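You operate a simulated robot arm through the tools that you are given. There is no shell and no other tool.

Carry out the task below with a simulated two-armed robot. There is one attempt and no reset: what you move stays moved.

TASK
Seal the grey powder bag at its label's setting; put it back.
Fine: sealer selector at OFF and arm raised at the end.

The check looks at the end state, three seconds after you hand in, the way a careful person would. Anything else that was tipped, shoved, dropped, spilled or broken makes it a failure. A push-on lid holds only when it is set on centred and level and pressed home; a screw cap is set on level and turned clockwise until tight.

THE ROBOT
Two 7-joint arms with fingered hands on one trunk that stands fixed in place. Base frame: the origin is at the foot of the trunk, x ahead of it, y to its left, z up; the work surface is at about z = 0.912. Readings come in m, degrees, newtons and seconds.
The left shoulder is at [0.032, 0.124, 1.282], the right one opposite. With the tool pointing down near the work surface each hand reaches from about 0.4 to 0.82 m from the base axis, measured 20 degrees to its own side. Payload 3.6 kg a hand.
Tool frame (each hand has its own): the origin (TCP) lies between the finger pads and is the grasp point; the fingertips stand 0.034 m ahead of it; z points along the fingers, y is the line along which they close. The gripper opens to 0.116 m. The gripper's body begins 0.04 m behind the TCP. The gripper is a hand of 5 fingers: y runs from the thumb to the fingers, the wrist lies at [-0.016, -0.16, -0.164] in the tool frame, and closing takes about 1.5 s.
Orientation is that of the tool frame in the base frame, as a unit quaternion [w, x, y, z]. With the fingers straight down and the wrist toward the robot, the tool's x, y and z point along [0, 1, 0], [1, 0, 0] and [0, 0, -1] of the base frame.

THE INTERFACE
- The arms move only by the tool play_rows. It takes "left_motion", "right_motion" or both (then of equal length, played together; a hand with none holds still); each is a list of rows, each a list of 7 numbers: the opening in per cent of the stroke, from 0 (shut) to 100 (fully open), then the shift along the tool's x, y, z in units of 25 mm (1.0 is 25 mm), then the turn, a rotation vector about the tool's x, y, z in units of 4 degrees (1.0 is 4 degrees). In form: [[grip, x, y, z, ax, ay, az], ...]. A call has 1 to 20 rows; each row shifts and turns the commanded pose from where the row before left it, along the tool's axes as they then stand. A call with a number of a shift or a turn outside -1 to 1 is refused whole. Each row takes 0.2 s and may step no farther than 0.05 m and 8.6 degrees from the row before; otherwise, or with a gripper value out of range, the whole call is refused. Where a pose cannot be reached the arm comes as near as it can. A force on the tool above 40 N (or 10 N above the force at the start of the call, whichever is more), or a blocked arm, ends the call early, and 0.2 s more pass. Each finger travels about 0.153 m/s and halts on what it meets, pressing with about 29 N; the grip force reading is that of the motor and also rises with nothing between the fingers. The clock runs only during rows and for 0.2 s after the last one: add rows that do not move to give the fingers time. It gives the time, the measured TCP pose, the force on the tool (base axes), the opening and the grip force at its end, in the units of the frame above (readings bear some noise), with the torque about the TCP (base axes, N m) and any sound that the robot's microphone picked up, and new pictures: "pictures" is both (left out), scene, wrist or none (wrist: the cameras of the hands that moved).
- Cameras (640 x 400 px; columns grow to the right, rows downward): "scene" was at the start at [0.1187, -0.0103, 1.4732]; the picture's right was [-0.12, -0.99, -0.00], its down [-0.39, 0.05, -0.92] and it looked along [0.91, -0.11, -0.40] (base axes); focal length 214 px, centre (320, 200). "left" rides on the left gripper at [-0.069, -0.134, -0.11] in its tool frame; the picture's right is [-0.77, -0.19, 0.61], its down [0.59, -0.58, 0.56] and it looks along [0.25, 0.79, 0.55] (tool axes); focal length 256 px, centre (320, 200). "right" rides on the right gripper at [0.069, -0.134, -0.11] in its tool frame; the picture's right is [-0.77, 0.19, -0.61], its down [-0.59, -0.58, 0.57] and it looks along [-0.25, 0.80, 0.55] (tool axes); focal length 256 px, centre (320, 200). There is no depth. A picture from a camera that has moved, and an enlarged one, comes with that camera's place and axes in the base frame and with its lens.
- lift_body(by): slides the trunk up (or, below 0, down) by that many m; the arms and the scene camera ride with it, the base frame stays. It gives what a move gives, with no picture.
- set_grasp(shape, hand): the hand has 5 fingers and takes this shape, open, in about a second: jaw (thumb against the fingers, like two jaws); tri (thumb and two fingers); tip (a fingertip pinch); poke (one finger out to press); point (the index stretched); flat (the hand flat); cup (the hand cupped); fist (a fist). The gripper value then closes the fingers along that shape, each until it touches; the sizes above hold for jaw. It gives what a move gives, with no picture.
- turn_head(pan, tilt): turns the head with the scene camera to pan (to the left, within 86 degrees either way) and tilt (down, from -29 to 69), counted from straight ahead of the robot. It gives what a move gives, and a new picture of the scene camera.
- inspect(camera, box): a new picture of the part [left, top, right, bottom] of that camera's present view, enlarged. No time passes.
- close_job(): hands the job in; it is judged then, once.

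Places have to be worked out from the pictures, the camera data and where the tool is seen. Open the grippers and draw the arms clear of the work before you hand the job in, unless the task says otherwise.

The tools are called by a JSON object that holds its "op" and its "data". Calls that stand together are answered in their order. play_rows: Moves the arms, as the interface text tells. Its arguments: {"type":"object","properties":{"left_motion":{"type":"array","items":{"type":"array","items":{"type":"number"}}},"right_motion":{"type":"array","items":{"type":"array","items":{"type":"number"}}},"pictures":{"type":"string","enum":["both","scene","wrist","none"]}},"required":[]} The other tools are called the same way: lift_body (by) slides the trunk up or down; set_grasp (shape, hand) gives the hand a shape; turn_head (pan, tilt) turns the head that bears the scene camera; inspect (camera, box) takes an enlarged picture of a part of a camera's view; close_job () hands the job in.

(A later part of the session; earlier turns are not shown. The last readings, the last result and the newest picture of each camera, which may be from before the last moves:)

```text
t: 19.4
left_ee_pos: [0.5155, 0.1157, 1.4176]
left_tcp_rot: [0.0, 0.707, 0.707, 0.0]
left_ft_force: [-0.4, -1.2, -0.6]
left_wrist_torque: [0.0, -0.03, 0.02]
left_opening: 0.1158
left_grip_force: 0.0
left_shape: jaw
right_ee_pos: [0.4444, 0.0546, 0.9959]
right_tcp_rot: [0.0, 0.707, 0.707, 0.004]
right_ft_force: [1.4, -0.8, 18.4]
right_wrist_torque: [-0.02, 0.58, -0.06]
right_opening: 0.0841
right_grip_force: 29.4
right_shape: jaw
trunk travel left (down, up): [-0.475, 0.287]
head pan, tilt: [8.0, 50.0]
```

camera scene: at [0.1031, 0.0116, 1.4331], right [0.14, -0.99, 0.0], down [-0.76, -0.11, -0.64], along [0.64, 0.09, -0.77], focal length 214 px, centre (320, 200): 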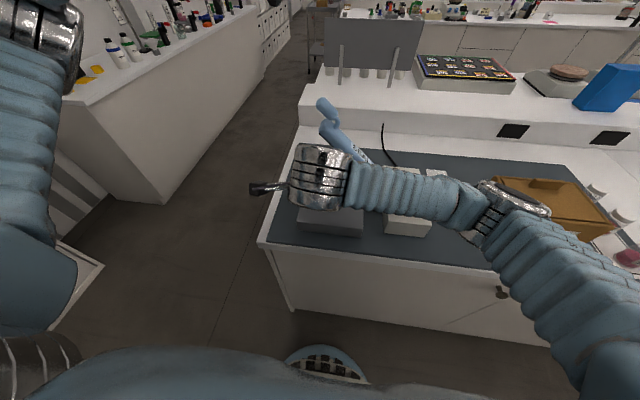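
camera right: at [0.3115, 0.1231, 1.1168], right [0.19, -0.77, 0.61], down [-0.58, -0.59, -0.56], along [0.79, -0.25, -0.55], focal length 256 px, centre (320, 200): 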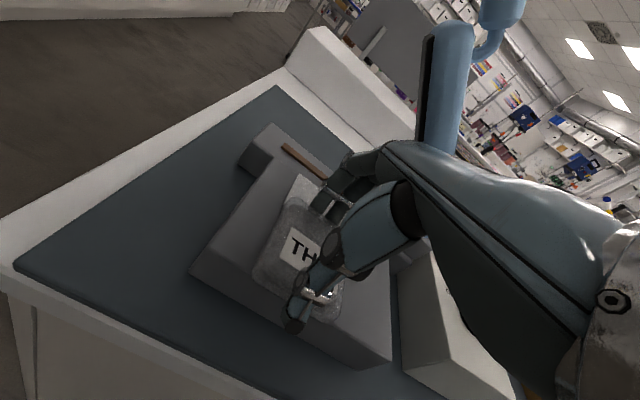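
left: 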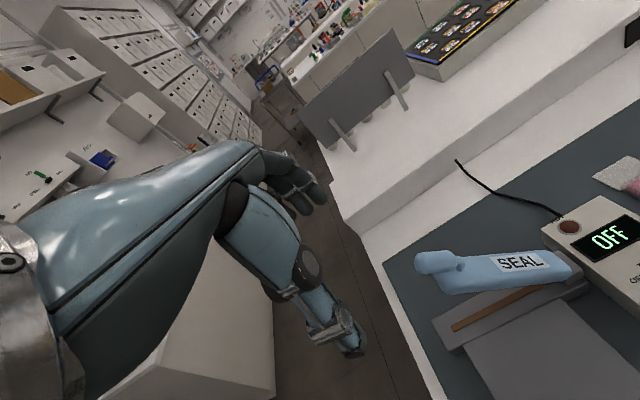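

Contact at TCP z≈0.997. I raise 7 mm and slide forward 69 mm so the flap crosses the strip.

{"op": "play_rows", "data": {"right_motion": [[50, 0, 0, -0.28, 0, 0, 0], [50, 0, 0.46, 0, 0, 0, 0], [50, 0, 0.46, 0, 0, 0, 0], [50, 0, 0.46, 0, 0, 0, 0], [50, 0, 0.46, 0, 0, 0, 0], [50, 0, 0.46, 0, 0, 0, 0], [50, 0, 0.46, 0, 0, 0, 0], [50, 0, 0, 0, 0, 0, 0]], "pictures": "wrist"}}

{"op": "inspect", "data": {"camera": "right", "box": [180, 120, 420, 350]}}

{"op": "inspect", "data": {"camera": "left", "box": [380, 180, 640, 400]}}

```text
t: 21.2
left_ee_pos: [0.5177, 0.1153, 1.4178]
left_tcp_rot: [0.0, 0.707, 0.708, 0.0]
left_ft_force: [-0.1, -0.5, 0.1]
left_wrist_torque: [-0.05, -0.04, -0.02]
left_opening: 0.116
left_grip_force: 0.1
left_shape: jaw
right_ee_pos: [0.5136, 0.0539, 1.0019]
right_tcp_rot: [0.0, 0.706, 0.708, -0.001]
right_ft_force: [-0.7, 0.8, -0.9]
right_wrist_torque: [-0.01, -0.02, -0.02]
right_opening: 0.0839
right_grip_force: 29.7
right_shape: jaw
trunk travel left (down, up): [-0.475, 0.287]
head pan, tilt: [8.0, 50.0]
camera right: at [0.381, 0.1238, 1.1132], right [0.19, -0.77, 0.61], down [-0.58, -0.59, -0.56], along [0.79, -0.25, -0.55], focal length 256 px, centre (320, 200)
```

right: 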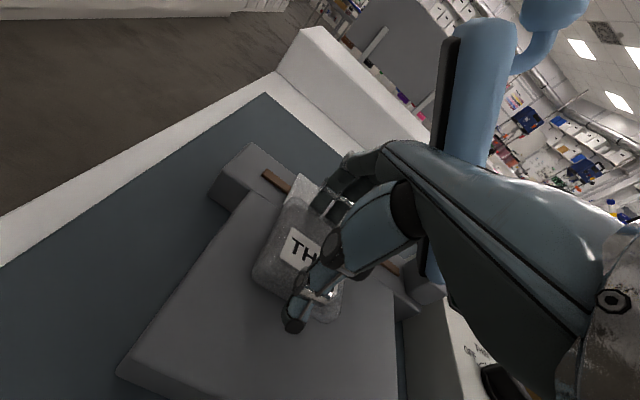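

```text
1.74 times, centred on (300, 235) of right
camera zoom: at [0.381, 0.1238, 1.1132], right [0.19, -0.77, 0.61], down [-0.58, -0.59, -0.56], along [0.79, -0.25, -0.55], focal length 445 px, centre (355, 139)
```

zoom: 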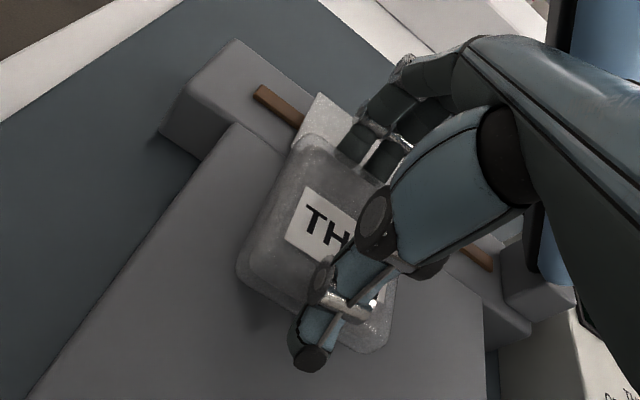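

```text
1.82 times, centred on (510, 290) of left
camera zoom: at [0.3826, 0.0463, 1.5284], right [-0.19, -0.77, -0.61], down [-0.58, 0.59, -0.57], along [0.79, 0.25, -0.55], focal length 465 px, centre (-26, 36)
```

zoom: 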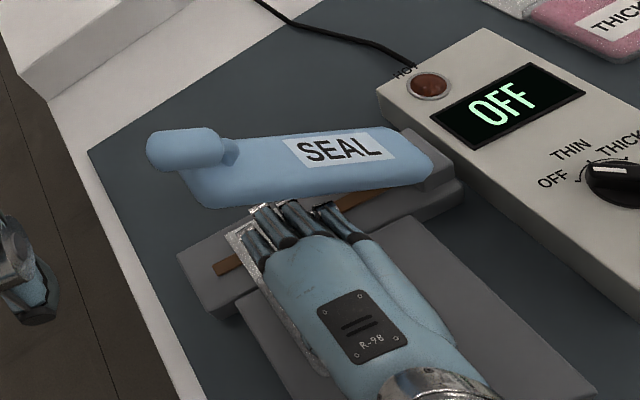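

The flap lies across the strip. I shift 15 mm left for more clearance under the raised arm, lower onto the tray, and open just enough to free the bag.

{"op": "play_rows", "data": {"right_motion": [[50, 0.3, 0, 0, 0, 0, 0], [50, 0.3, 0, 0, 0, 0, 0], [50, 0, 0, 0.12, 0, 0, 0], [50, 0, 0, 0.1, 0, 0, 0], [50, 0, 0, 0, 0, 0, 0], [78, 0, 0, 0, 0, 0, 0], [86, 0, 0, 0, 0, 0, 0], [86, 0, 0, 0, 0, 0, 0]], "pictures": "wrist"}}

{"op": "inspect", "data": {"camera": "right", "box": [180, 120, 420, 350]}}

{"op": "inspect", "data": {"camera": "left", "box": [380, 180, 640, 400]}}

```text
t: 23.0
left_ee_pos: [0.5167, 0.1172, 1.4188]
left_tcp_rot: [0.0, 0.707, 0.708, 0.0]
left_ft_force: [1.2, 1.2, 0.3]
left_wrist_torque: [-0.01, 0.01, 0.03]
left_opening: 0.1161
left_grip_force: 0.1
left_shape: jaw
right_ee_pos: [0.5143, 0.0697, 0.9958]
right_tcp_rot: [0.0, 0.706, 0.708, 0.0]
right_ft_force: [-1.0, 0.1, 6.6]
right_wrist_torque: [-0.02, -0.33, -0.03]
right_opening: 0.0991
right_grip_force: 0.0
right_shape: jaw
trunk travel left (down, up): [-0.475, 0.287]
head pan, tilt: [8.0, 50.0]
camera right: at [0.3803, 0.1384, 1.1069], right [0.19, -0.77, 0.61], down [-0.58, -0.59, -0.57], along [0.8, -0.25, -0.55], focal length 256 px, centre (320, 200)
```

right: 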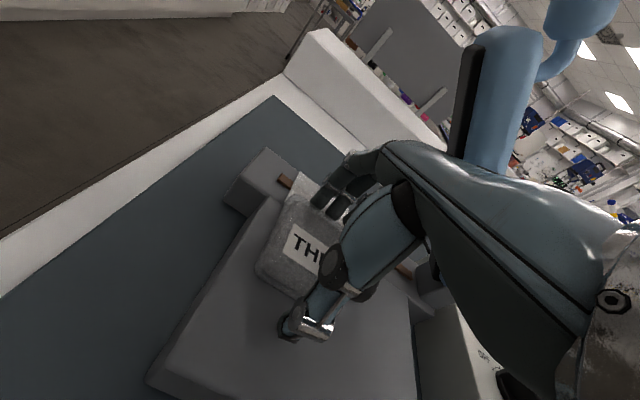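

```text
1.74 times, centred on (300, 235) of right
camera zoom: at [0.3803, 0.1384, 1.1069], right [0.19, -0.77, 0.61], down [-0.58, -0.59, -0.57], along [0.8, -0.25, -0.55], focal length 445 px, centre (355, 139)
```

zoom: 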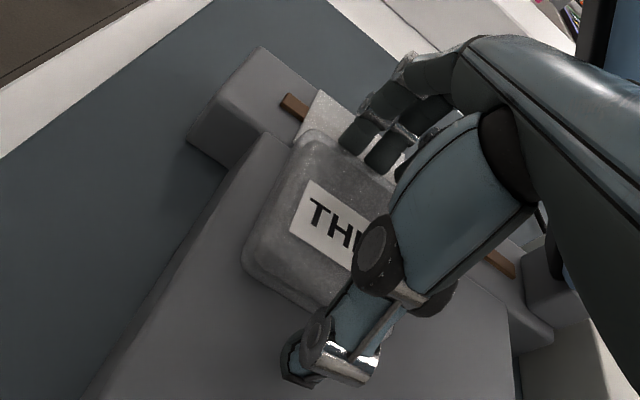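

```text
1.82 times, centred on (510, 290) of left
camera zoom: at [0.3818, 0.0464, 1.5286], right [-0.19, -0.77, -0.61], down [-0.58, 0.59, -0.57], along [0.8, 0.25, -0.55], focal length 465 px, centre (-26, 36)
```

zoom: 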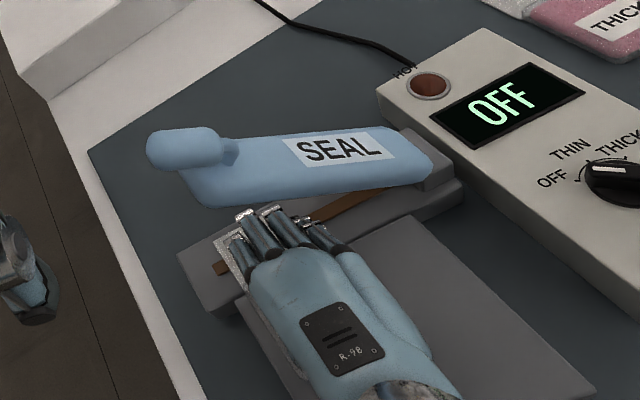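

Released. I raise a little, backing off slightly within the finger gap, watching contact with the raised arm.

{"op": "play_rows", "data": {"right_motion": [[86, 0, -0.1, -0.2, 0, 0, 0], [86, 0, -0.1, -0.25, 0, 0, 0], [86, 0, 0, -0.25, 0, 0, 0], [86, 0, 0, 0, 0, 0, 0]], "pictures": "wrist"}}

{"op": "inspect", "data": {"camera": "right", "box": [180, 120, 420, 350]}}

{"op": "inspect", "data": {"camera": "left", "box": [380, 180, 640, 400]}}

```text
t: 24.0
left_ee_pos: [0.5169, 0.1174, 1.4173]
left_tcp_rot: [0.0, 0.707, 0.707, 0.0]
left_ft_force: [0.0, -0.4, -0.4]
left_wrist_torque: [0.01, -0.01, 0.01]
left_opening: 0.1156
left_grip_force: 0.0
left_shape: jaw
right_ee_pos: [0.5094, 0.0686, 1.0142]
right_tcp_rot: [0.0, 0.707, 0.707, -0.001]
right_ft_force: [-1.0, 0.1, 0.3]
right_wrist_torque: [0.01, -0.01, -0.01]
right_opening: 0.0996
right_grip_force: 0.0
right_shape: jaw
trunk travel left (down, up): [-0.475, 0.287]
head pan, tilt: [8.0, 50.0]
camera right: at [0.3759, 0.1387, 1.1249], right [0.19, -0.77, 0.61], down [-0.58, -0.59, -0.56], along [0.79, -0.25, -0.55], focal length 256 px, centre (320, 200)
```

right: 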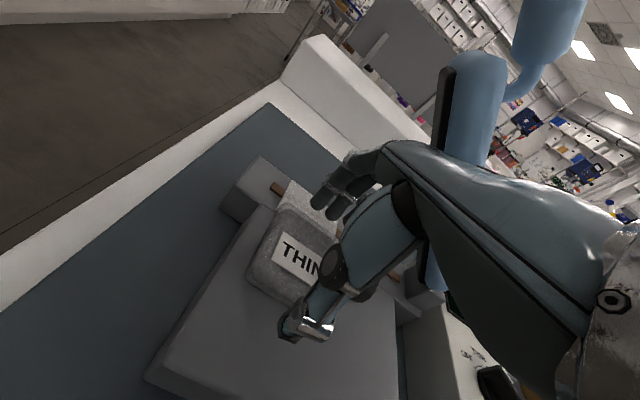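

```text
1.74 times, centred on (300, 235) of right
camera zoom: at [0.3759, 0.1387, 1.1249], right [0.19, -0.77, 0.61], down [-0.58, -0.59, -0.56], along [0.79, -0.25, -0.55], focal length 445 px, centre (355, 139)
```

zoom: 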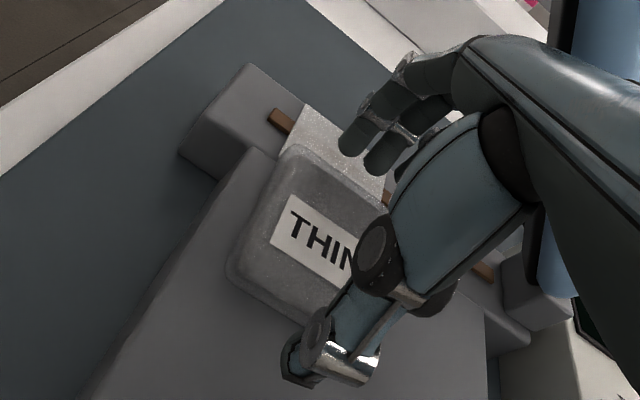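

```text
1.82 times, centred on (510, 290) of left
camera zoom: at [0.3826, 0.0463, 1.5284], right [-0.19, -0.77, -0.61], down [-0.58, 0.59, -0.57], along [0.79, 0.25, -0.55], focal length 465 px, centre (-26, 36)
```

zoom: 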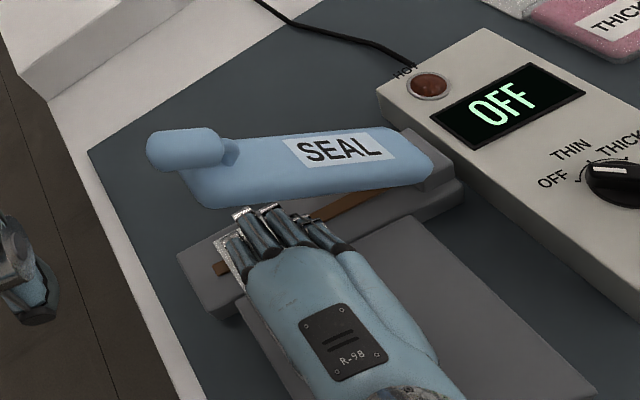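

The bag rests with its flap crossing the strip. I rise a bit more, then back away and up.

{"op": "play_rows", "data": {"right_motion": [[86, 0, -0.1, -0.3, 0, 0, 0], [86, 0, -0.3, -0.2, 0, 0, 0], [86, 0, -0.6, -0.3, 0, 0, 0], [86, 0, -0.7, -0.7, 0, 0, 0], [86, 0, -0.7, -1, 0, 0, 0], [86, -0.5, 0, -1, 0, 0, 0], [86, 0, 0, 0, 0, 0, 0]], "pictures": "wrist"}}

{"op": "inspect", "data": {"camera": "left", "box": [380, 180, 640, 400]}}

```text
t: 25.6
left_ee_pos: [0.5163, 0.1158, 1.4164]
left_tcp_rot: [0.0, 0.707, 0.707, 0.001]
left_ft_force: [0.0, -0.2, -0.3]
left_wrist_torque: [-0.03, -0.03, -0.03]
left_opening: 0.116
left_grip_force: 0.0
left_shape: jaw
right_ee_pos: [0.4499, 0.0569, 1.0991]
right_tcp_rot: [-0.001, 0.707, 0.707, 0.0]
right_ft_force: [0.2, 0.0, 0.3]
right_wrist_torque: [-0.02, 0.0, 0.02]
right_opening: 0.0997
right_grip_force: 0.2
right_shape: jaw
trunk travel left (down, up): [-0.475, 0.287]
head pan, tilt: [8.0, 50.0]
camera right: at [0.3152, 0.1255, 1.2113], right [0.19, -0.77, 0.61], down [-0.58, -0.59, -0.56], along [0.79, -0.25, -0.55], focal length 256 px, centre (320, 200)
```

right: 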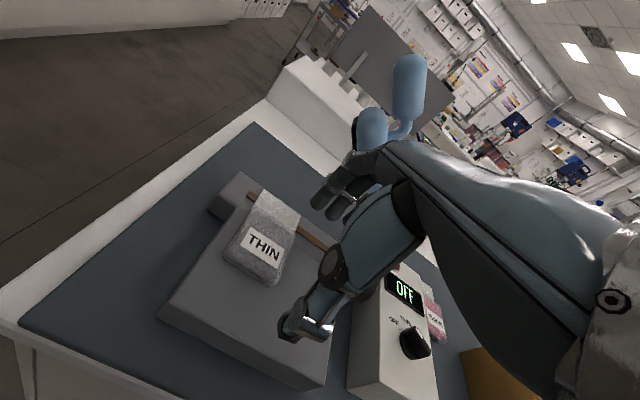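

```text
1.82 times, centred on (510, 290) of left
camera zoom: at [0.3825, 0.0466, 1.5284], right [-0.19, -0.77, -0.61], down [-0.58, 0.59, -0.57], along [0.79, 0.25, -0.55], focal length 465 px, centre (-26, 36)
```

zoom: 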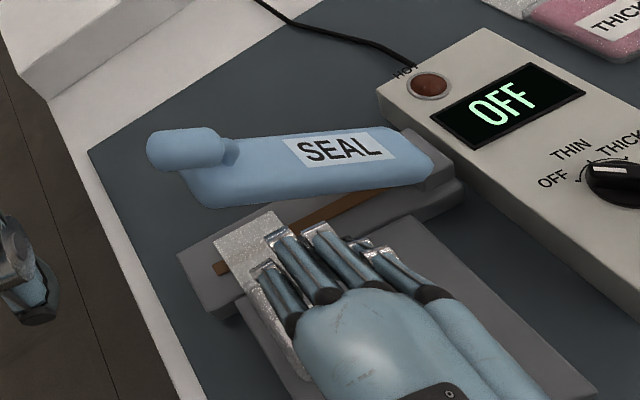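

The bag is in place. I take the right hand up and away to the right so the selector is free for the left hand.

{"op": "play_rows", "data": {"right_motion": [[86, -0.5, -0.3, -0.8, 0, 0, 0], [86, -1, -0.3, -0.8, 0, 0, 0], [86, -1, -0.3, -0.8, 0, 0, 0], [86, -1, 0, -0.5, 0, 0, 0], [86, -1, 0, 0, 0, 0, 0], [86, -1, 0, 0, 0, 0, 0], [86, -1, 0, 0, 0, 0, 0], [86, -1, 0, 0, 0, 0, 0], [86, -1, 0, 0, 0, 0, 0], [86, -1, 0, 0, 0, 0, 0], [86, -1, 0, 0, 0, 0, 0], [86, -1, 0, 0, 0, 0, 0], [86, -1, 0, 0, 0, 0, 0], [86, -1, 0, 0, 0, 0, 0], [86, -1, 0, 0, 0, 0, 0], [86, 0, 0, 0, 0, 0, 0]]}}

{"op": "inspect", "data": {"camera": "scene", "box": [290, 80, 450, 250]}}

{"op": "inspect", "data": {"camera": "right", "box": [0, 50, 240, 280]}}

{"op": "inspect", "data": {"camera": "left", "box": [380, 180, 640, 400]}}

```text
t: 26.3
left_ee_pos: [0.5171, 0.1154, 1.4179]
left_tcp_rot: [0.0, 0.707, 0.707, 0.0]
left_ft_force: [0.1, 0.0, 0.3]
left_wrist_torque: [0.01, 0.01, 0.01]
left_opening: 0.1159
left_grip_force: 0.0
left_shape: jaw
right_ee_pos: [0.4506, -0.04, 1.1264]
right_tcp_rot: [0.06, 0.73, 0.679, -0.044]
right_ft_force: [-0.7, -0.1, 0.0]
right_wrist_torque: [-0.02, -0.02, 0.0]
right_opening: 0.0999
right_grip_force: 0.0
right_shape: jaw
right hand out of reach, approached as far as the arm can: row 3
trunk travel left (down, up): [-0.475, 0.287]
head pan, tilt: [8.0, 50.0]
stopped in row 3 (right hand): the arm was blocked; the commanded pose is now the measured one
camera scene: at [0.1029, 0.012, 1.4331], right [0.14, -0.99, 0.0], down [-0.76, -0.11, -0.64], along [0.64, 0.09, -0.77], focal length 214 px, centre (320, 200)
camera right: at [0.3195, 0.0537, 1.2224], right [0.12, -0.68, 0.72], down [-0.61, -0.62, -0.49], along [0.79, -0.38, -0.49], focal length 256 px, centre (320, 200)
```

scene: 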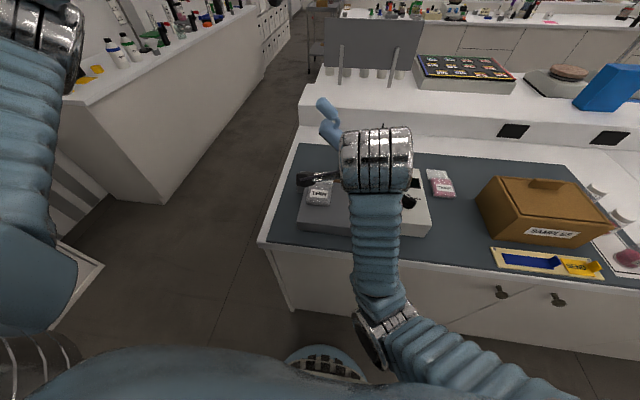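
right: 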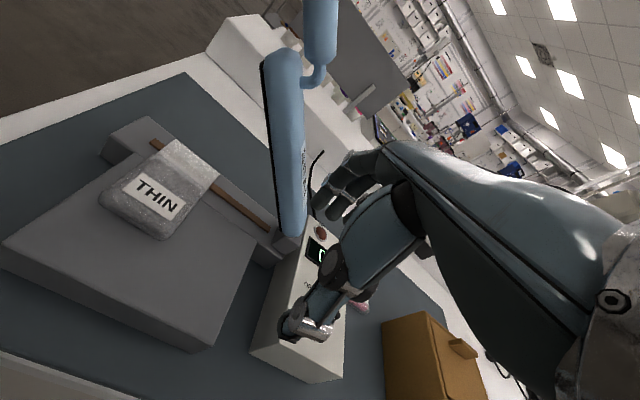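

```text
2.35 times, centred on (370, 165) of scene
camera zoom: at [0.1029, 0.012, 1.4331], right [0.14, -0.99, 0.0], down [-0.76, -0.11, -0.64], along [0.64, 0.09, -0.77], focal length 505 px, centre (202, 282)
```

zoom: 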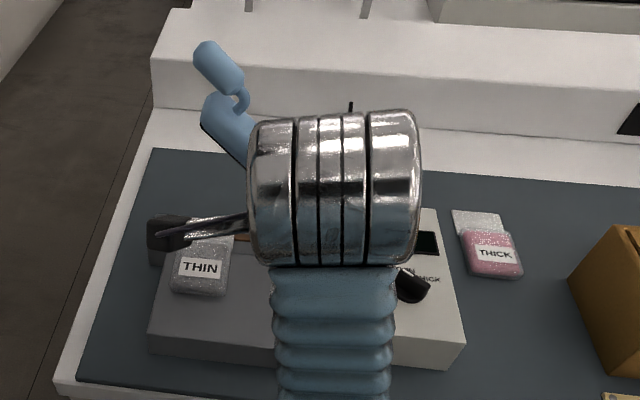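

```text
1.74 times, centred on (120, 165) of right
camera zoom: at [0.3195, 0.0537, 1.2224], right [0.12, -0.68, 0.72], down [-0.61, -0.62, -0.49], along [0.79, -0.38, -0.49], focal length 445 px, centre (668, 261)
```

zoom: 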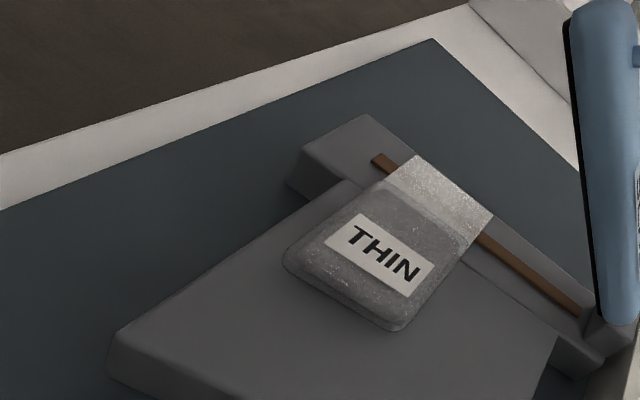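

```text
1.82 times, centred on (510, 290) of left
camera zoom: at [0.3825, 0.0461, 1.5284], right [-0.19, -0.77, -0.61], down [-0.58, 0.59, -0.57], along [0.8, 0.25, -0.55], focal length 465 px, centre (-26, 36)
```

zoom: 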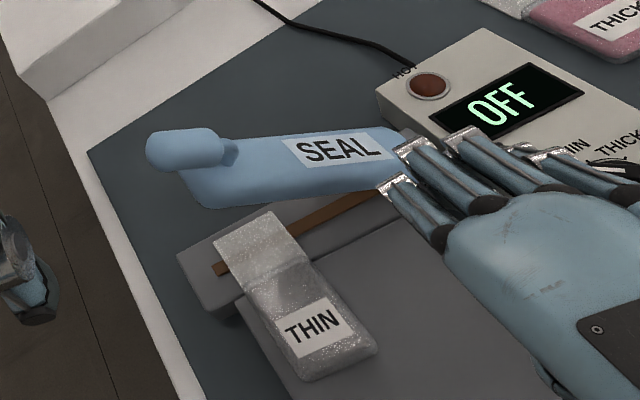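

The arm hit its limit when rising so close in; orientation drifted ~9°. I lower back to z≈1.09 while restoring the orientation.

{"op": "play_rows", "data": {"right_motion": [[86, 0, 0, 0.5, 0.11, 0.7, -0.34], [86, 0, 0, 0.5, 0.11, 0.7, -0.34], [86, 0, 0, 0.4, 0.11, 0.7, -0.34], [86, 0, 0, 0, 0, 0, 0]], "pictures": "wrist"}}

```text
t: 27.5
left_ee_pos: [0.5163, 0.1158, 1.419]
left_tcp_rot: [-0.001, 0.707, 0.707, -0.001]
left_ft_force: [0.5, 0.2, -0.7]
left_wrist_torque: [0.01, 0.0, 0.01]
left_opening: 0.116
left_grip_force: 0.1
left_shape: jaw
right_ee_pos: [0.467, -0.0543, 1.1179]
right_tcp_rot: [0.045, 0.708, 0.705, 0.011]
right_ft_force: [0.6, -0.5, -0.6]
right_wrist_torque: [0.0, -0.01, -0.01]
right_opening: 0.0995
right_grip_force: 0.0
right_shape: jaw
trunk travel left (down, up): [-0.475, 0.287]
head pan, tilt: [8.0, 50.0]
stopped in row 4 (right hand): the arm was blocked; the commanded pose is now the measured one
camera right: at [0.3251, 0.0209, 1.2145], right [0.13, -0.74, 0.66], down [-0.53, -0.62, -0.58], along [0.84, -0.27, -0.48], focal length 256 px, centre (320, 200)
```

right: 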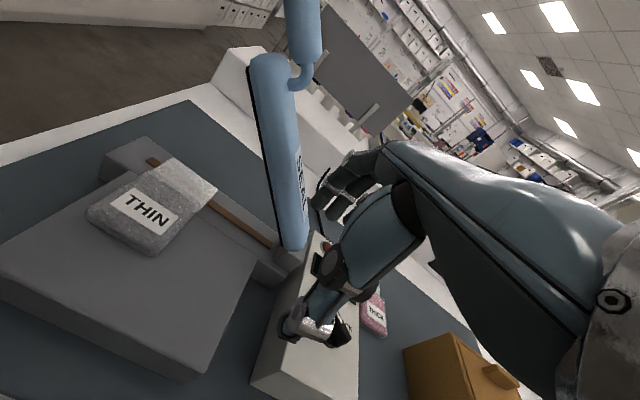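

The arm is still blocked with no contact force at the tool; I look down at the elbow to understand.

{"op": "turn_head", "data": {"pan": -30, "tilt": 60}}

```text
t: 28.5
left_ee_pos: [0.5168, 0.1173, 1.417]
left_tcp_rot: [0.0, 0.708, 0.706, -0.001]
left_ft_force: [0.4, -0.7, 0.6]
left_wrist_torque: [0.0, -0.01, 0.01]
left_opening: 0.1159
left_grip_force: 0.2
left_shape: jaw
right_ee_pos: [0.4664, -0.0531, 1.1175]
right_tcp_rot: [0.045, 0.707, 0.705, 0.011]
right_ft_force: [0.1, 0.8, 0.2]
right_wrist_torque: [-0.01, 0.01, 0.04]
right_opening: 0.0997
right_grip_force: 0.1
right_shape: jaw
trunk travel left (down, up): [-0.475, 0.287]
head pan, tilt: [-30.0, 60.0]
camera scene: at [0.0845, -0.0322, 1.4206], right [-0.5, -0.87, 0.0], down [-0.75, 0.43, -0.5], along [0.43, -0.25, -0.87], focal length 214 px, centre (320, 200)
```

scene: 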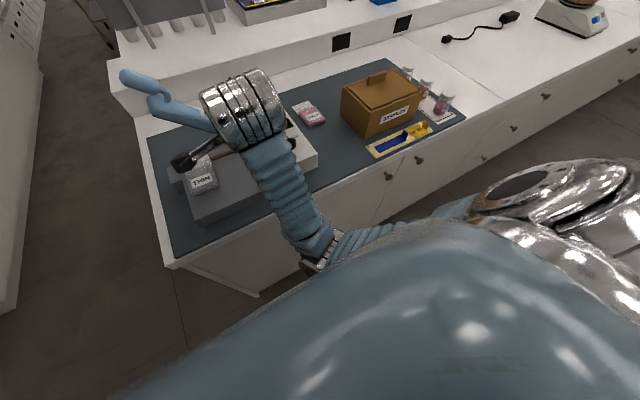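

The elbow has swung in front of the torso. I try moving the hand rightward and slightly down in small steps, keeping the present orientation, to swing the elbow out again.

{"op": "play_rows", "data": {"right_motion": [[86, -0.4, 0, 0.2, 0, 0, 0], [86, -0.4, 0, 0.2, 0, 0, 0], [86, -0.4, 0, 0.2, 0, 0, 0], [86, 0, 0, 0, 0, 0, 0]]}}

```text
t: 29.5
left_ee_pos: [0.5169, 0.1158, 1.4179]
left_tcp_rot: [0.0, 0.707, 0.707, 0.0]
left_ft_force: [-0.3, 0.0, 0.6]
left_wrist_torque: [0.0, -0.03, 0.02]
left_opening: 0.1161
left_grip_force: 0.0
left_shape: jaw
right_ee_pos: [0.4663, -0.0823, 1.1028]
right_tcp_rot: [0.041, 0.706, 0.707, 0.012]
right_ft_force: [0.8, 0.3, -0.5]
right_wrist_torque: [0.01, 0.03, 0.0]
right_opening: 0.0997
right_grip_force: 0.1
right_shape: jaw
trunk travel left (down, up): [-0.475, 0.287]
head pan, tilt: [-30.0, 60.0]
camera scene: at [0.0845, -0.0321, 1.4206], right [-0.5, -0.87, 0.0], down [-0.75, 0.43, -0.5], along [0.43, -0.25, -0.87], focal length 214 px, centre (320, 200)
camera right: at [0.325, -0.0078, 1.2012], right [0.14, -0.74, 0.65], down [-0.53, -0.61, -0.58], along [0.83, -0.27, -0.48], focal length 256 px, centre (320, 200)
```

scene: 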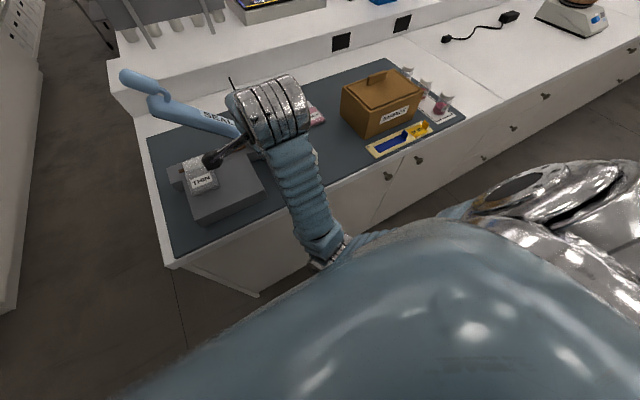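
right: 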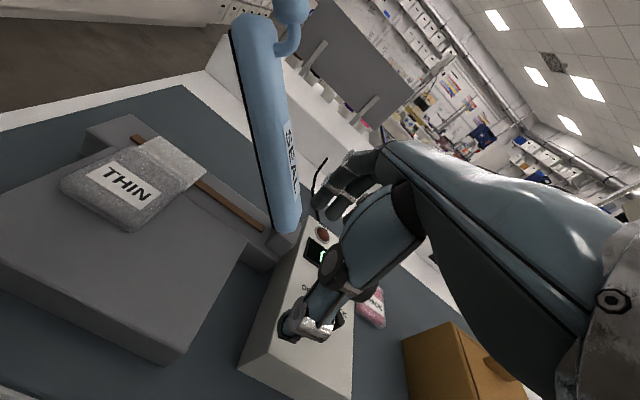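

It moves freely now. I continue to the right, past the control box.

{"op": "play_rows", "data": {"right_motion": [[86, -0.8, 0, 0, 0, 0, 0], [86, -0.8, 0, 0, 0, 0, 0], [86, -0.8, 0, 0, 0, 0, 0], [86, -0.8, 0, 0, 0, 0, 0], [86, -0.8, 0, 0, 0, 0, 0], [86, -0.8, 0, 0, 0, 0, 0], [86, -0.8, 0, 0, 0, 0, 0], [86, -0.8, 0, 0, 0, 0, 0], [86, -0.8, 0, -0.3, 0, 0, 0], [86, -0.8, 0, -0.3, 0, 0, 0], [86, -0.8, 0, -0.3, 0, 0, 0], [86, -0.8, 0, -0.3, 0, 0, 0], [86, 0, 0, 0, 0, 0, 0]]}}

```text
t: 32.3
left_ee_pos: [0.5172, 0.1156, 1.4167]
left_tcp_rot: [0.0, 0.707, 0.707, 0.0]
left_ft_force: [-0.6, -0.1, 0.4]
left_wrist_torque: [0.0, -0.03, 0.01]
left_opening: 0.1158
left_grip_force: 0.0
left_shape: jaw
right_ee_pos: [0.4642, -0.322, 1.1432]
right_tcp_rot: [0.042, 0.706, 0.707, 0.012]
right_ft_force: [-0.1, 0.6, -0.2]
right_wrist_torque: [-0.04, -0.01, 0.0]
right_opening: 0.0998
right_grip_force: 0.1
right_shape: jaw
trunk travel left (down, up): [-0.475, 0.287]
head pan, tilt: [-30.0, 60.0]
camera scene: at [0.0846, -0.0321, 1.4205], right [-0.5, -0.87, 0.0], down [-0.75, 0.43, -0.5], along [0.43, -0.25, -0.87], focal length 214 px, centre (320, 200)
camera right: at [0.3219, -0.2476, 1.2403], right [0.14, -0.74, 0.66], down [-0.53, -0.61, -0.58], along [0.83, -0.27, -0.48], focal length 256 px, centre (320, 200)
```

scene: 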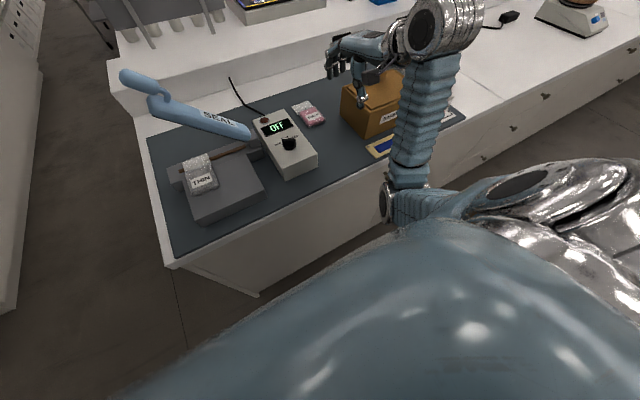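
right: 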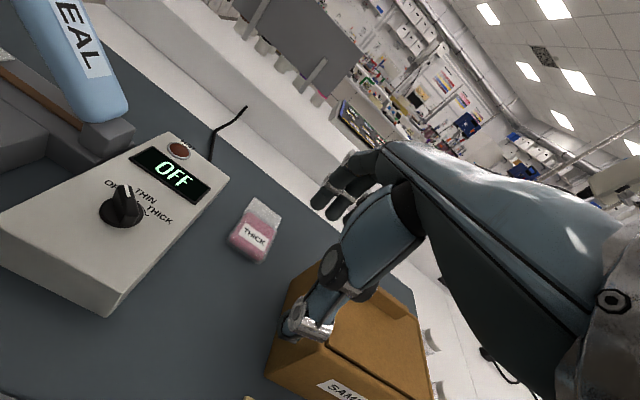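

Clear of the sealer. I take the right hand up and outward toward its start pose and restore its orientation, so the elbow swings out again.

{"op": "play_rows", "data": {"right_motion": [[86, -0.26, 0.12, -0.92, 0.28, 0.15, 0], [86, -0.26, 0.12, -0.92, 0.28, 0.15, 0], [86, -0.26, 0.12, -0.92, 0.28, 0.15, 0], [86, -0.26, 0.12, -0.92, 0.28, 0.15, 0], [86, -0.26, 0.12, -0.92, 0, 0, 0], [86, -0.26, 0.12, -0.92, 0, 0, 0], [86, -0.26, 0.12, -0.92, 0, 0, 0], [86, -0.26, 0.12, -0.92, 0, 0, 0], [86, -0.26, 0.12, -0.92, 0, 0, 0], [86, -0.26, 0.12, -0.92, 0, 0, 0], [86, -0.26, 0.12, -0.92, 0, 0, 0], [86, -0.26, 0.12, -0.92, 0, 0, 0], [86, 0, 0, 0, 0, 0, 0]]}}

```text
t: 35.1
left_ee_pos: [0.5175, 0.1165, 1.4179]
left_tcp_rot: [0.001, 0.707, 0.707, -0.001]
left_ft_force: [-0.3, 1.2, 0.1]
left_wrist_torque: [-0.06, 0.01, -0.06]
left_opening: 0.116
left_grip_force: 0.0
left_shape: jaw
right_ee_pos: [0.4965, -0.3983, 1.4212]
right_tcp_rot: [-0.001, 0.707, 0.707, 0.0]
right_ft_force: [-0.7, -0.5, 0.1]
right_wrist_torque: [-0.01, -0.02, -0.04]
right_opening: 0.0997
right_grip_force: 0.1
right_shape: jaw
trunk travel left (down, up): [-0.475, 0.287]
head pan, tilt: [-30.0, 60.0]
camera scene: at [0.0846, -0.0329, 1.4205], right [-0.5, -0.87, 0.0], down [-0.75, 0.43, -0.5], along [0.43, -0.25, -0.87], focal length 214 px, centre (320, 200)
camera right: at [0.3629, -0.3285, 1.5326], right [0.19, -0.77, 0.61], down [-0.58, -0.59, -0.56], along [0.79, -0.25, -0.55], focal length 256 px, centre (320, 200)
```

scene: 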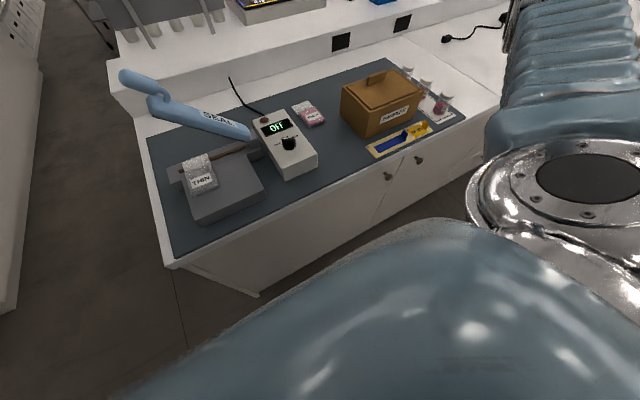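
right: 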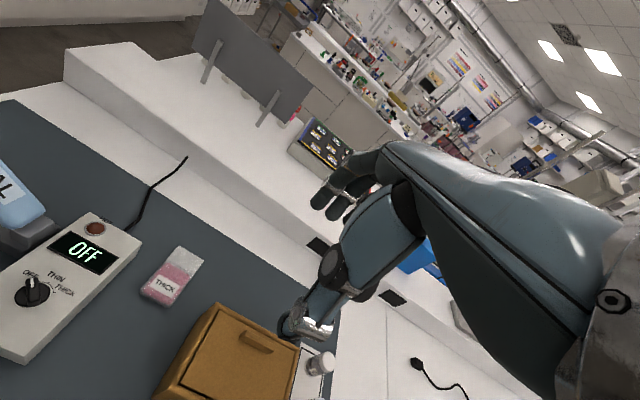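

Elbow is out again. Now I measure the selector knob precisely from two cameras.

{"op": "turn_head", "data": {"pan": -12, "tilt": 52}}

{"op": "inspect", "data": {"camera": "scene", "box": [330, 140, 390, 200]}}

{"op": "inspect", "data": {"camera": "left", "box": [560, 230, 640, 310]}}

{"op": "inspect", "data": {"camera": "right", "box": [0, 240, 80, 320]}}

```text
t: 36.0
left_ee_pos: [0.517, 0.1146, 1.4186]
left_tcp_rot: [0.0, 0.707, 0.707, 0.0]
left_ft_force: [-0.6, 0.1, 0.8]
left_wrist_torque: [-0.03, 0.0, -0.04]
left_opening: 0.1159
left_grip_force: 0.1
left_shape: jaw
right_ee_pos: [0.4965, -0.3979, 1.4211]
right_tcp_rot: [-0.001, 0.707, 0.707, -0.001]
right_ft_force: [0.3, 0.4, 0.7]
right_wrist_torque: [-0.02, -0.02, 0.01]
right_opening: 0.0996
right_grip_force: 0.1
right_shape: jaw
trunk travel left (down, up): [-0.475, 0.287]
head pan, tilt: [-12.0, 52.0]
camera scene: at [0.1002, -0.0151, 1.4304], right [-0.21, -0.98, 0.0], down [-0.77, 0.16, -0.62], along [0.6, -0.13, -0.79], focal length 214 px, centre (320, 200)
```

scene: 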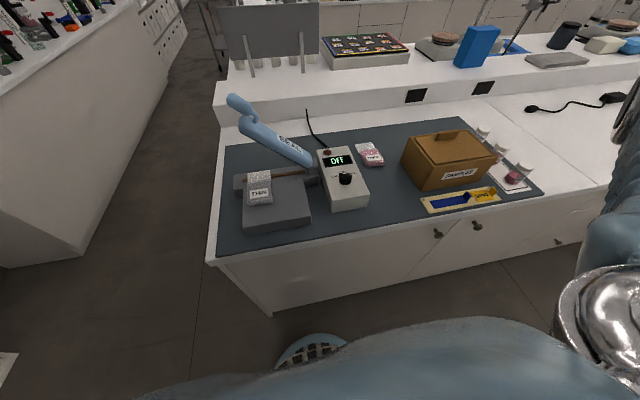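

```text
6.67 times, centred on (360, 170) of scene
camera zoom: at [0.1002, -0.0151, 1.4304], right [-0.21, -0.98, 0.0], down [-0.77, 0.16, -0.62], along [0.6, -0.13, -0.79], focal length 1430 px, centre (53, 400)
```

zoom: 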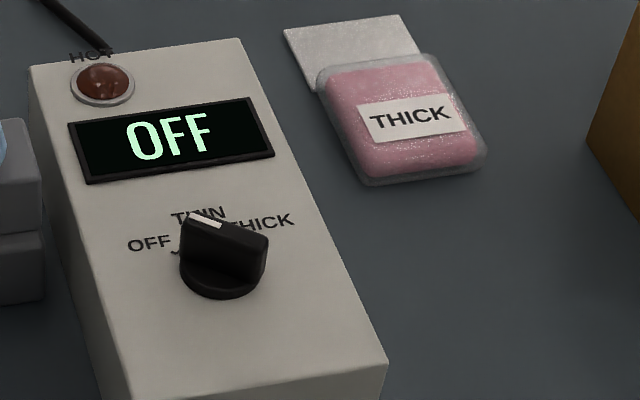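

```text
5.00 times, centred on (600, 270) of left
camera zoom: at [0.3826, 0.0457, 1.5284], right [-0.19, -0.77, -0.61], down [-0.58, 0.59, -0.56], along [0.79, 0.25, -0.55], focal length 1280 px, centre (-1080, -150)
```

zoom: 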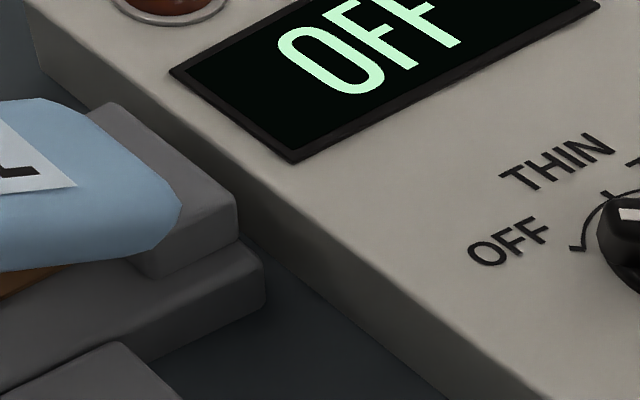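

```text
5.00 times, centred on (40, 280) of right
camera zoom: at [0.3627, -0.3283, 1.5324], right [0.19, -0.77, 0.61], down [-0.58, -0.59, -0.56], along [0.79, -0.25, -0.55], focal length 1280 px, centre (1720, -200)
```

zoom: 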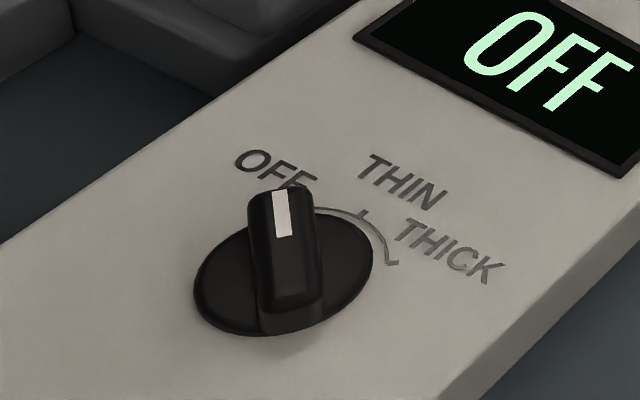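

Knob centre ≈(0.500, −0.175), bar top z≈1.003, bar pointing about 48° left for OFF, THIN straight ahead. The left hand will grip it: first I turn it 42° clockwise, then translate above the knob.

{"op": "play_rows", "data": {"left_motion": [[100, 0, 0, 0, 0, 0, 1], [100, 0, 0, 0, 0, 0, 1], [100, 0, 0, 0, 0, 0, 1], [100, 0, 0, 0, 0, 0, 1], [100, 0, 0, 0, 0, 0, 1], [100, 0, 0, 0, 0, 0, 1], [100, 0, 0, 0, 0, 0, 1], [100, 0, 0, 0, 0, 0, 1], [100, 0, 0, 0, 0, 0, 1], [100, 0, 0, 0, 0, 0, 1], [100, 0, 0, 0, 0, 0, 0.5], [80, 0, 0, 0, 0, 0, 0]], "pictures": "none"}}

{"op": "play_rows", "data": {"left_motion": [[60, -0.756, 0.605, 0.9, 0, 0, 0], [60, -0.756, 0.605, 0.9, 0, 0, 0], [60, -0.756, 0.605, 0.9, 0, 0, 0], [60, -0.756, 0.605, 0.9, 0, 0, 0], [60, -0.756, 0.605, 0.9, 0, 0, 0], [60, -0.756, 0.605, 0.9, 0, 0, 0], [60, -0.756, 0.605, 0.9, 0, 0, 0], [60, -0.756, 0.605, 0.9, 0, 0, 0], [60, -0.756, 0.605, 0.9, 0, 0, 0], [60, -0.756, 0.605, 0.9, 0, 0, 0], [60, -0.756, 0.605, 0.9, 0, 0, 0], [60, -0.756, 0.605, 0.9, 0, 0, 0], [60, 0, 0, 0, 0, 0, 0]]}}

```text
t: 38.5
left_ee_pos: [0.5173, 0.1159, 1.4187]
left_tcp_rot: [0.0, 0.913, 0.408, 0.0]
left_ft_force: [-1.1, -0.3, -0.2]
left_wrist_torque: [0.01, 0.02, 0.01]
left_opening: 0.0933
left_grip_force: 0.2
left_shape: jaw
right_ee_pos: [0.4965, -0.3992, 1.4207]
right_tcp_rot: [-0.001, 0.707, 0.707, -0.001]
right_ft_force: [-1.1, 1.1, 0.7]
right_wrist_torque: [0.04, 0.01, -0.03]
right_opening: 0.0997
right_grip_force: 0.1
right_shape: jaw
trunk travel left (down, up): [-0.475, 0.287]
head pan, tilt: [-12.0, 52.0]
```

```text
t: 41.4
left_ee_pos: [0.4992, -0.1749, 1.1467]
left_tcp_rot: [0.0, 0.913, 0.408, 0.0]
left_ft_force: [0.0, 0.0, 0.1]
left_wrist_torque: [0.0, -0.02, -0.01]
left_opening: 0.0699
left_grip_force: 0.2
left_shape: jaw
right_ee_pos: [0.4961, -0.3966, 1.4208]
right_tcp_rot: [0.0, 0.707, 0.708, 0.0]
right_ft_force: [0.5, 0.3, 1.3]
right_wrist_torque: [0.0, 0.0, -0.06]
right_opening: 0.0996
right_grip_force: 0.1
right_shape: jaw
trunk travel left (down, up): [-0.475, 0.287]
head pan, tilt: [-12.0, 52.0]
camera scene: at [0.1002, -0.0148, 1.4305], right [-0.21, -0.98, 0.0], down [-0.77, 0.16, -0.62], along [0.6, -0.13, -0.79], focal length 214 px, centre (320, 200)
camera left: at [0.3533, -0.1375, 1.2571], right [-0.65, -0.45, -0.61], down [-0.04, 0.82, -0.57], along [0.76, -0.35, -0.55], focal length 256 px, centre (320, 200)
```

scene: 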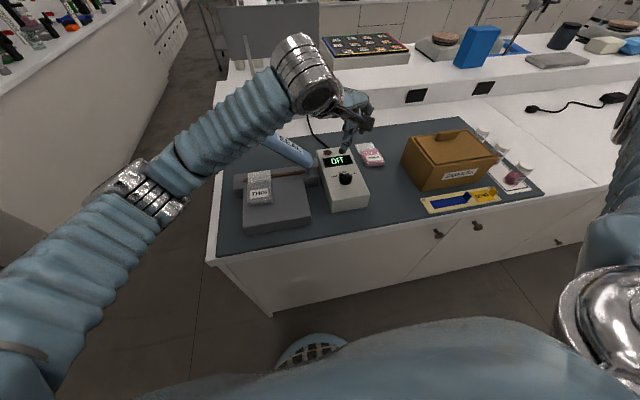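
left: 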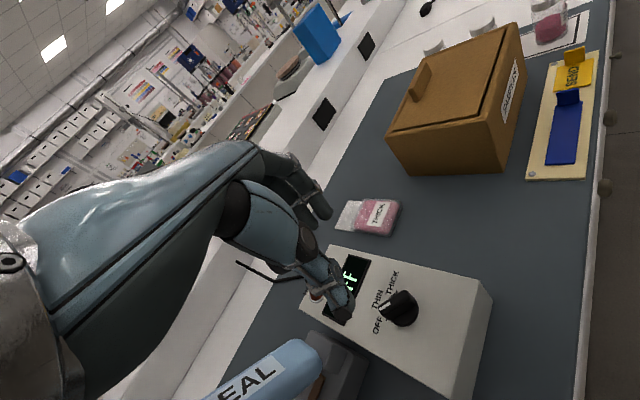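

The hand is above the knob. I zoom in to check alignment.

{"op": "inspect", "data": {"camera": "left", "box": [260, 220, 500, 400]}}

{"op": "inspect", "data": {"camera": "scene", "box": [260, 30, 400, 220]}}

```text
2.22 times, centred on (380, 310) of left
camera zoom: at [0.3533, -0.1375, 1.2571], right [-0.65, -0.45, -0.61], down [-0.04, 0.82, -0.57], along [0.76, -0.35, -0.55], focal length 569 px, centre (187, -44)
```

zoom: 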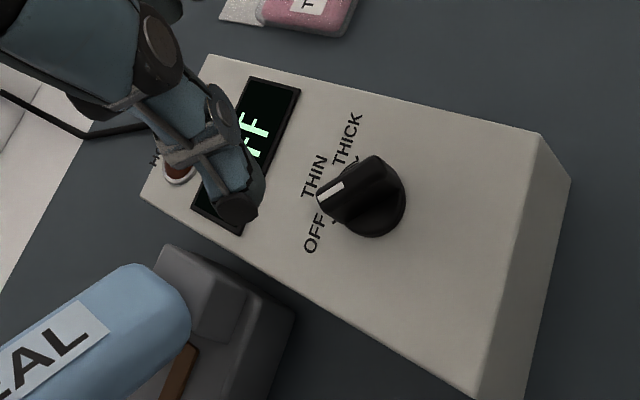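

```text
2.11 times, centred on (330, 125) of scene
camera zoom: at [0.1002, -0.0148, 1.4305], right [-0.21, -0.98, 0.0], down [-0.77, 0.16, -0.62], along [0.6, -0.13, -0.79], focal length 452 px, centre (299, 358)
```

zoom: 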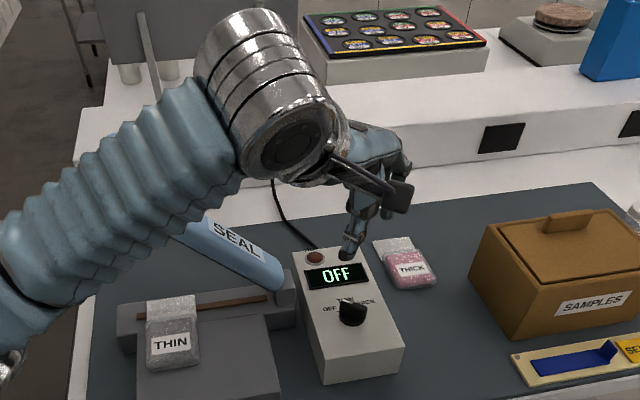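

Alignment matches (knob ≈(0.501,−0.176)). I descend to just above the bar and check.

{"op": "play_rows", "data": {"left_motion": [[60, 0, 0.06, 0.9, 0, 0, 0.25], [60, 0, 0, 0.9, 0, 0, 0.25], [60, 0, 0, 0.9, 0, 0, 0], [60, 0, 0, 0.7, 0, 0, 0], [60, 0, 0, 0, 0, 0, 0]], "pictures": "wrist"}}

{"op": "inspect", "data": {"camera": "left", "box": [220, 170, 420, 350]}}

{"op": "inspect", "data": {"camera": "scene", "box": [300, 100, 400, 220]}}

{"op": "inspect", "data": {"camera": "right", "box": [0, 180, 160, 360]}}

```text
t: 42.5
left_ee_pos: [0.5002, -0.1767, 1.0619]
left_tcp_rot: [0.0, 0.92, 0.391, 0.0]
left_ft_force: [0.3, -0.2, -0.1]
left_wrist_torque: [0.02, 0.06, 0.0]
left_opening: 0.0698
left_grip_force: 0.0
left_shape: jaw
right_ee_pos: [0.4966, -0.3991, 1.4213]
right_tcp_rot: [0.0, 0.707, 0.707, -0.001]
right_ft_force: [0.3, -0.4, 0.3]
right_wrist_torque: [0.0, -0.04, -0.01]
right_opening: 0.0998
right_grip_force: 0.0
right_shape: jaw
trunk travel left (down, up): [-0.475, 0.287]
head pan, tilt: [-12.0, 52.0]
camera left: at [0.3556, -0.1332, 1.1726], right [-0.67, -0.42, -0.61], down [-0.01, 0.82, -0.57], along [0.74, -0.37, -0.55], focal length 256 px, centre (320, 200)
```

left: 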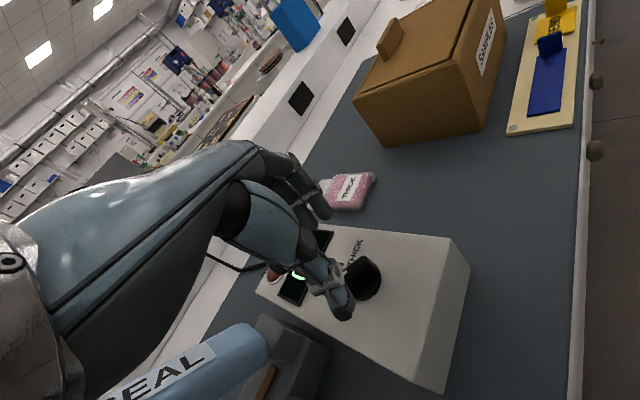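

```text
2.22 times, centred on (320, 260) of left
camera zoom: at [0.3556, -0.1332, 1.1726], right [-0.67, -0.42, -0.61], down [-0.01, 0.82, -0.57], along [0.74, -0.37, -0.55], focal length 569 px, centre (320, 67)
```

zoom: 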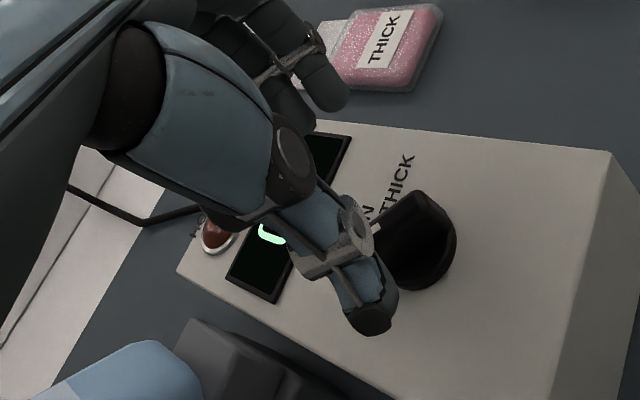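

```text
3.33 times, centred on (350, 160) of scene
camera zoom: at [0.1004, -0.0155, 1.4305], right [-0.21, -0.98, 0.0], down [-0.77, 0.16, -0.62], along [0.6, -0.13, -0.79], focal length 715 px, centre (220, 333)
```

zoom: 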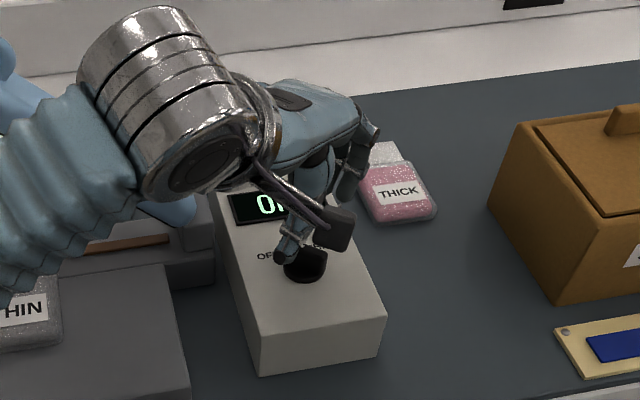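

```text
2.22 times, centred on (80, 270) of right
camera zoom: at [0.3629, -0.3287, 1.5323], right [0.19, -0.77, 0.61], down [-0.58, -0.59, -0.56], along [0.79, -0.25, -0.56], focal length 569 px, centre (853, 44)
```

zoom: 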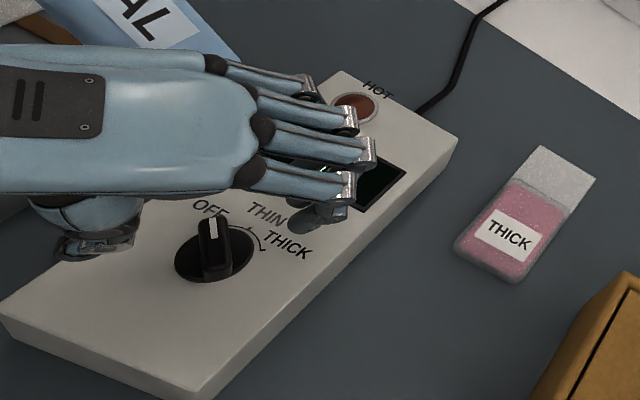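

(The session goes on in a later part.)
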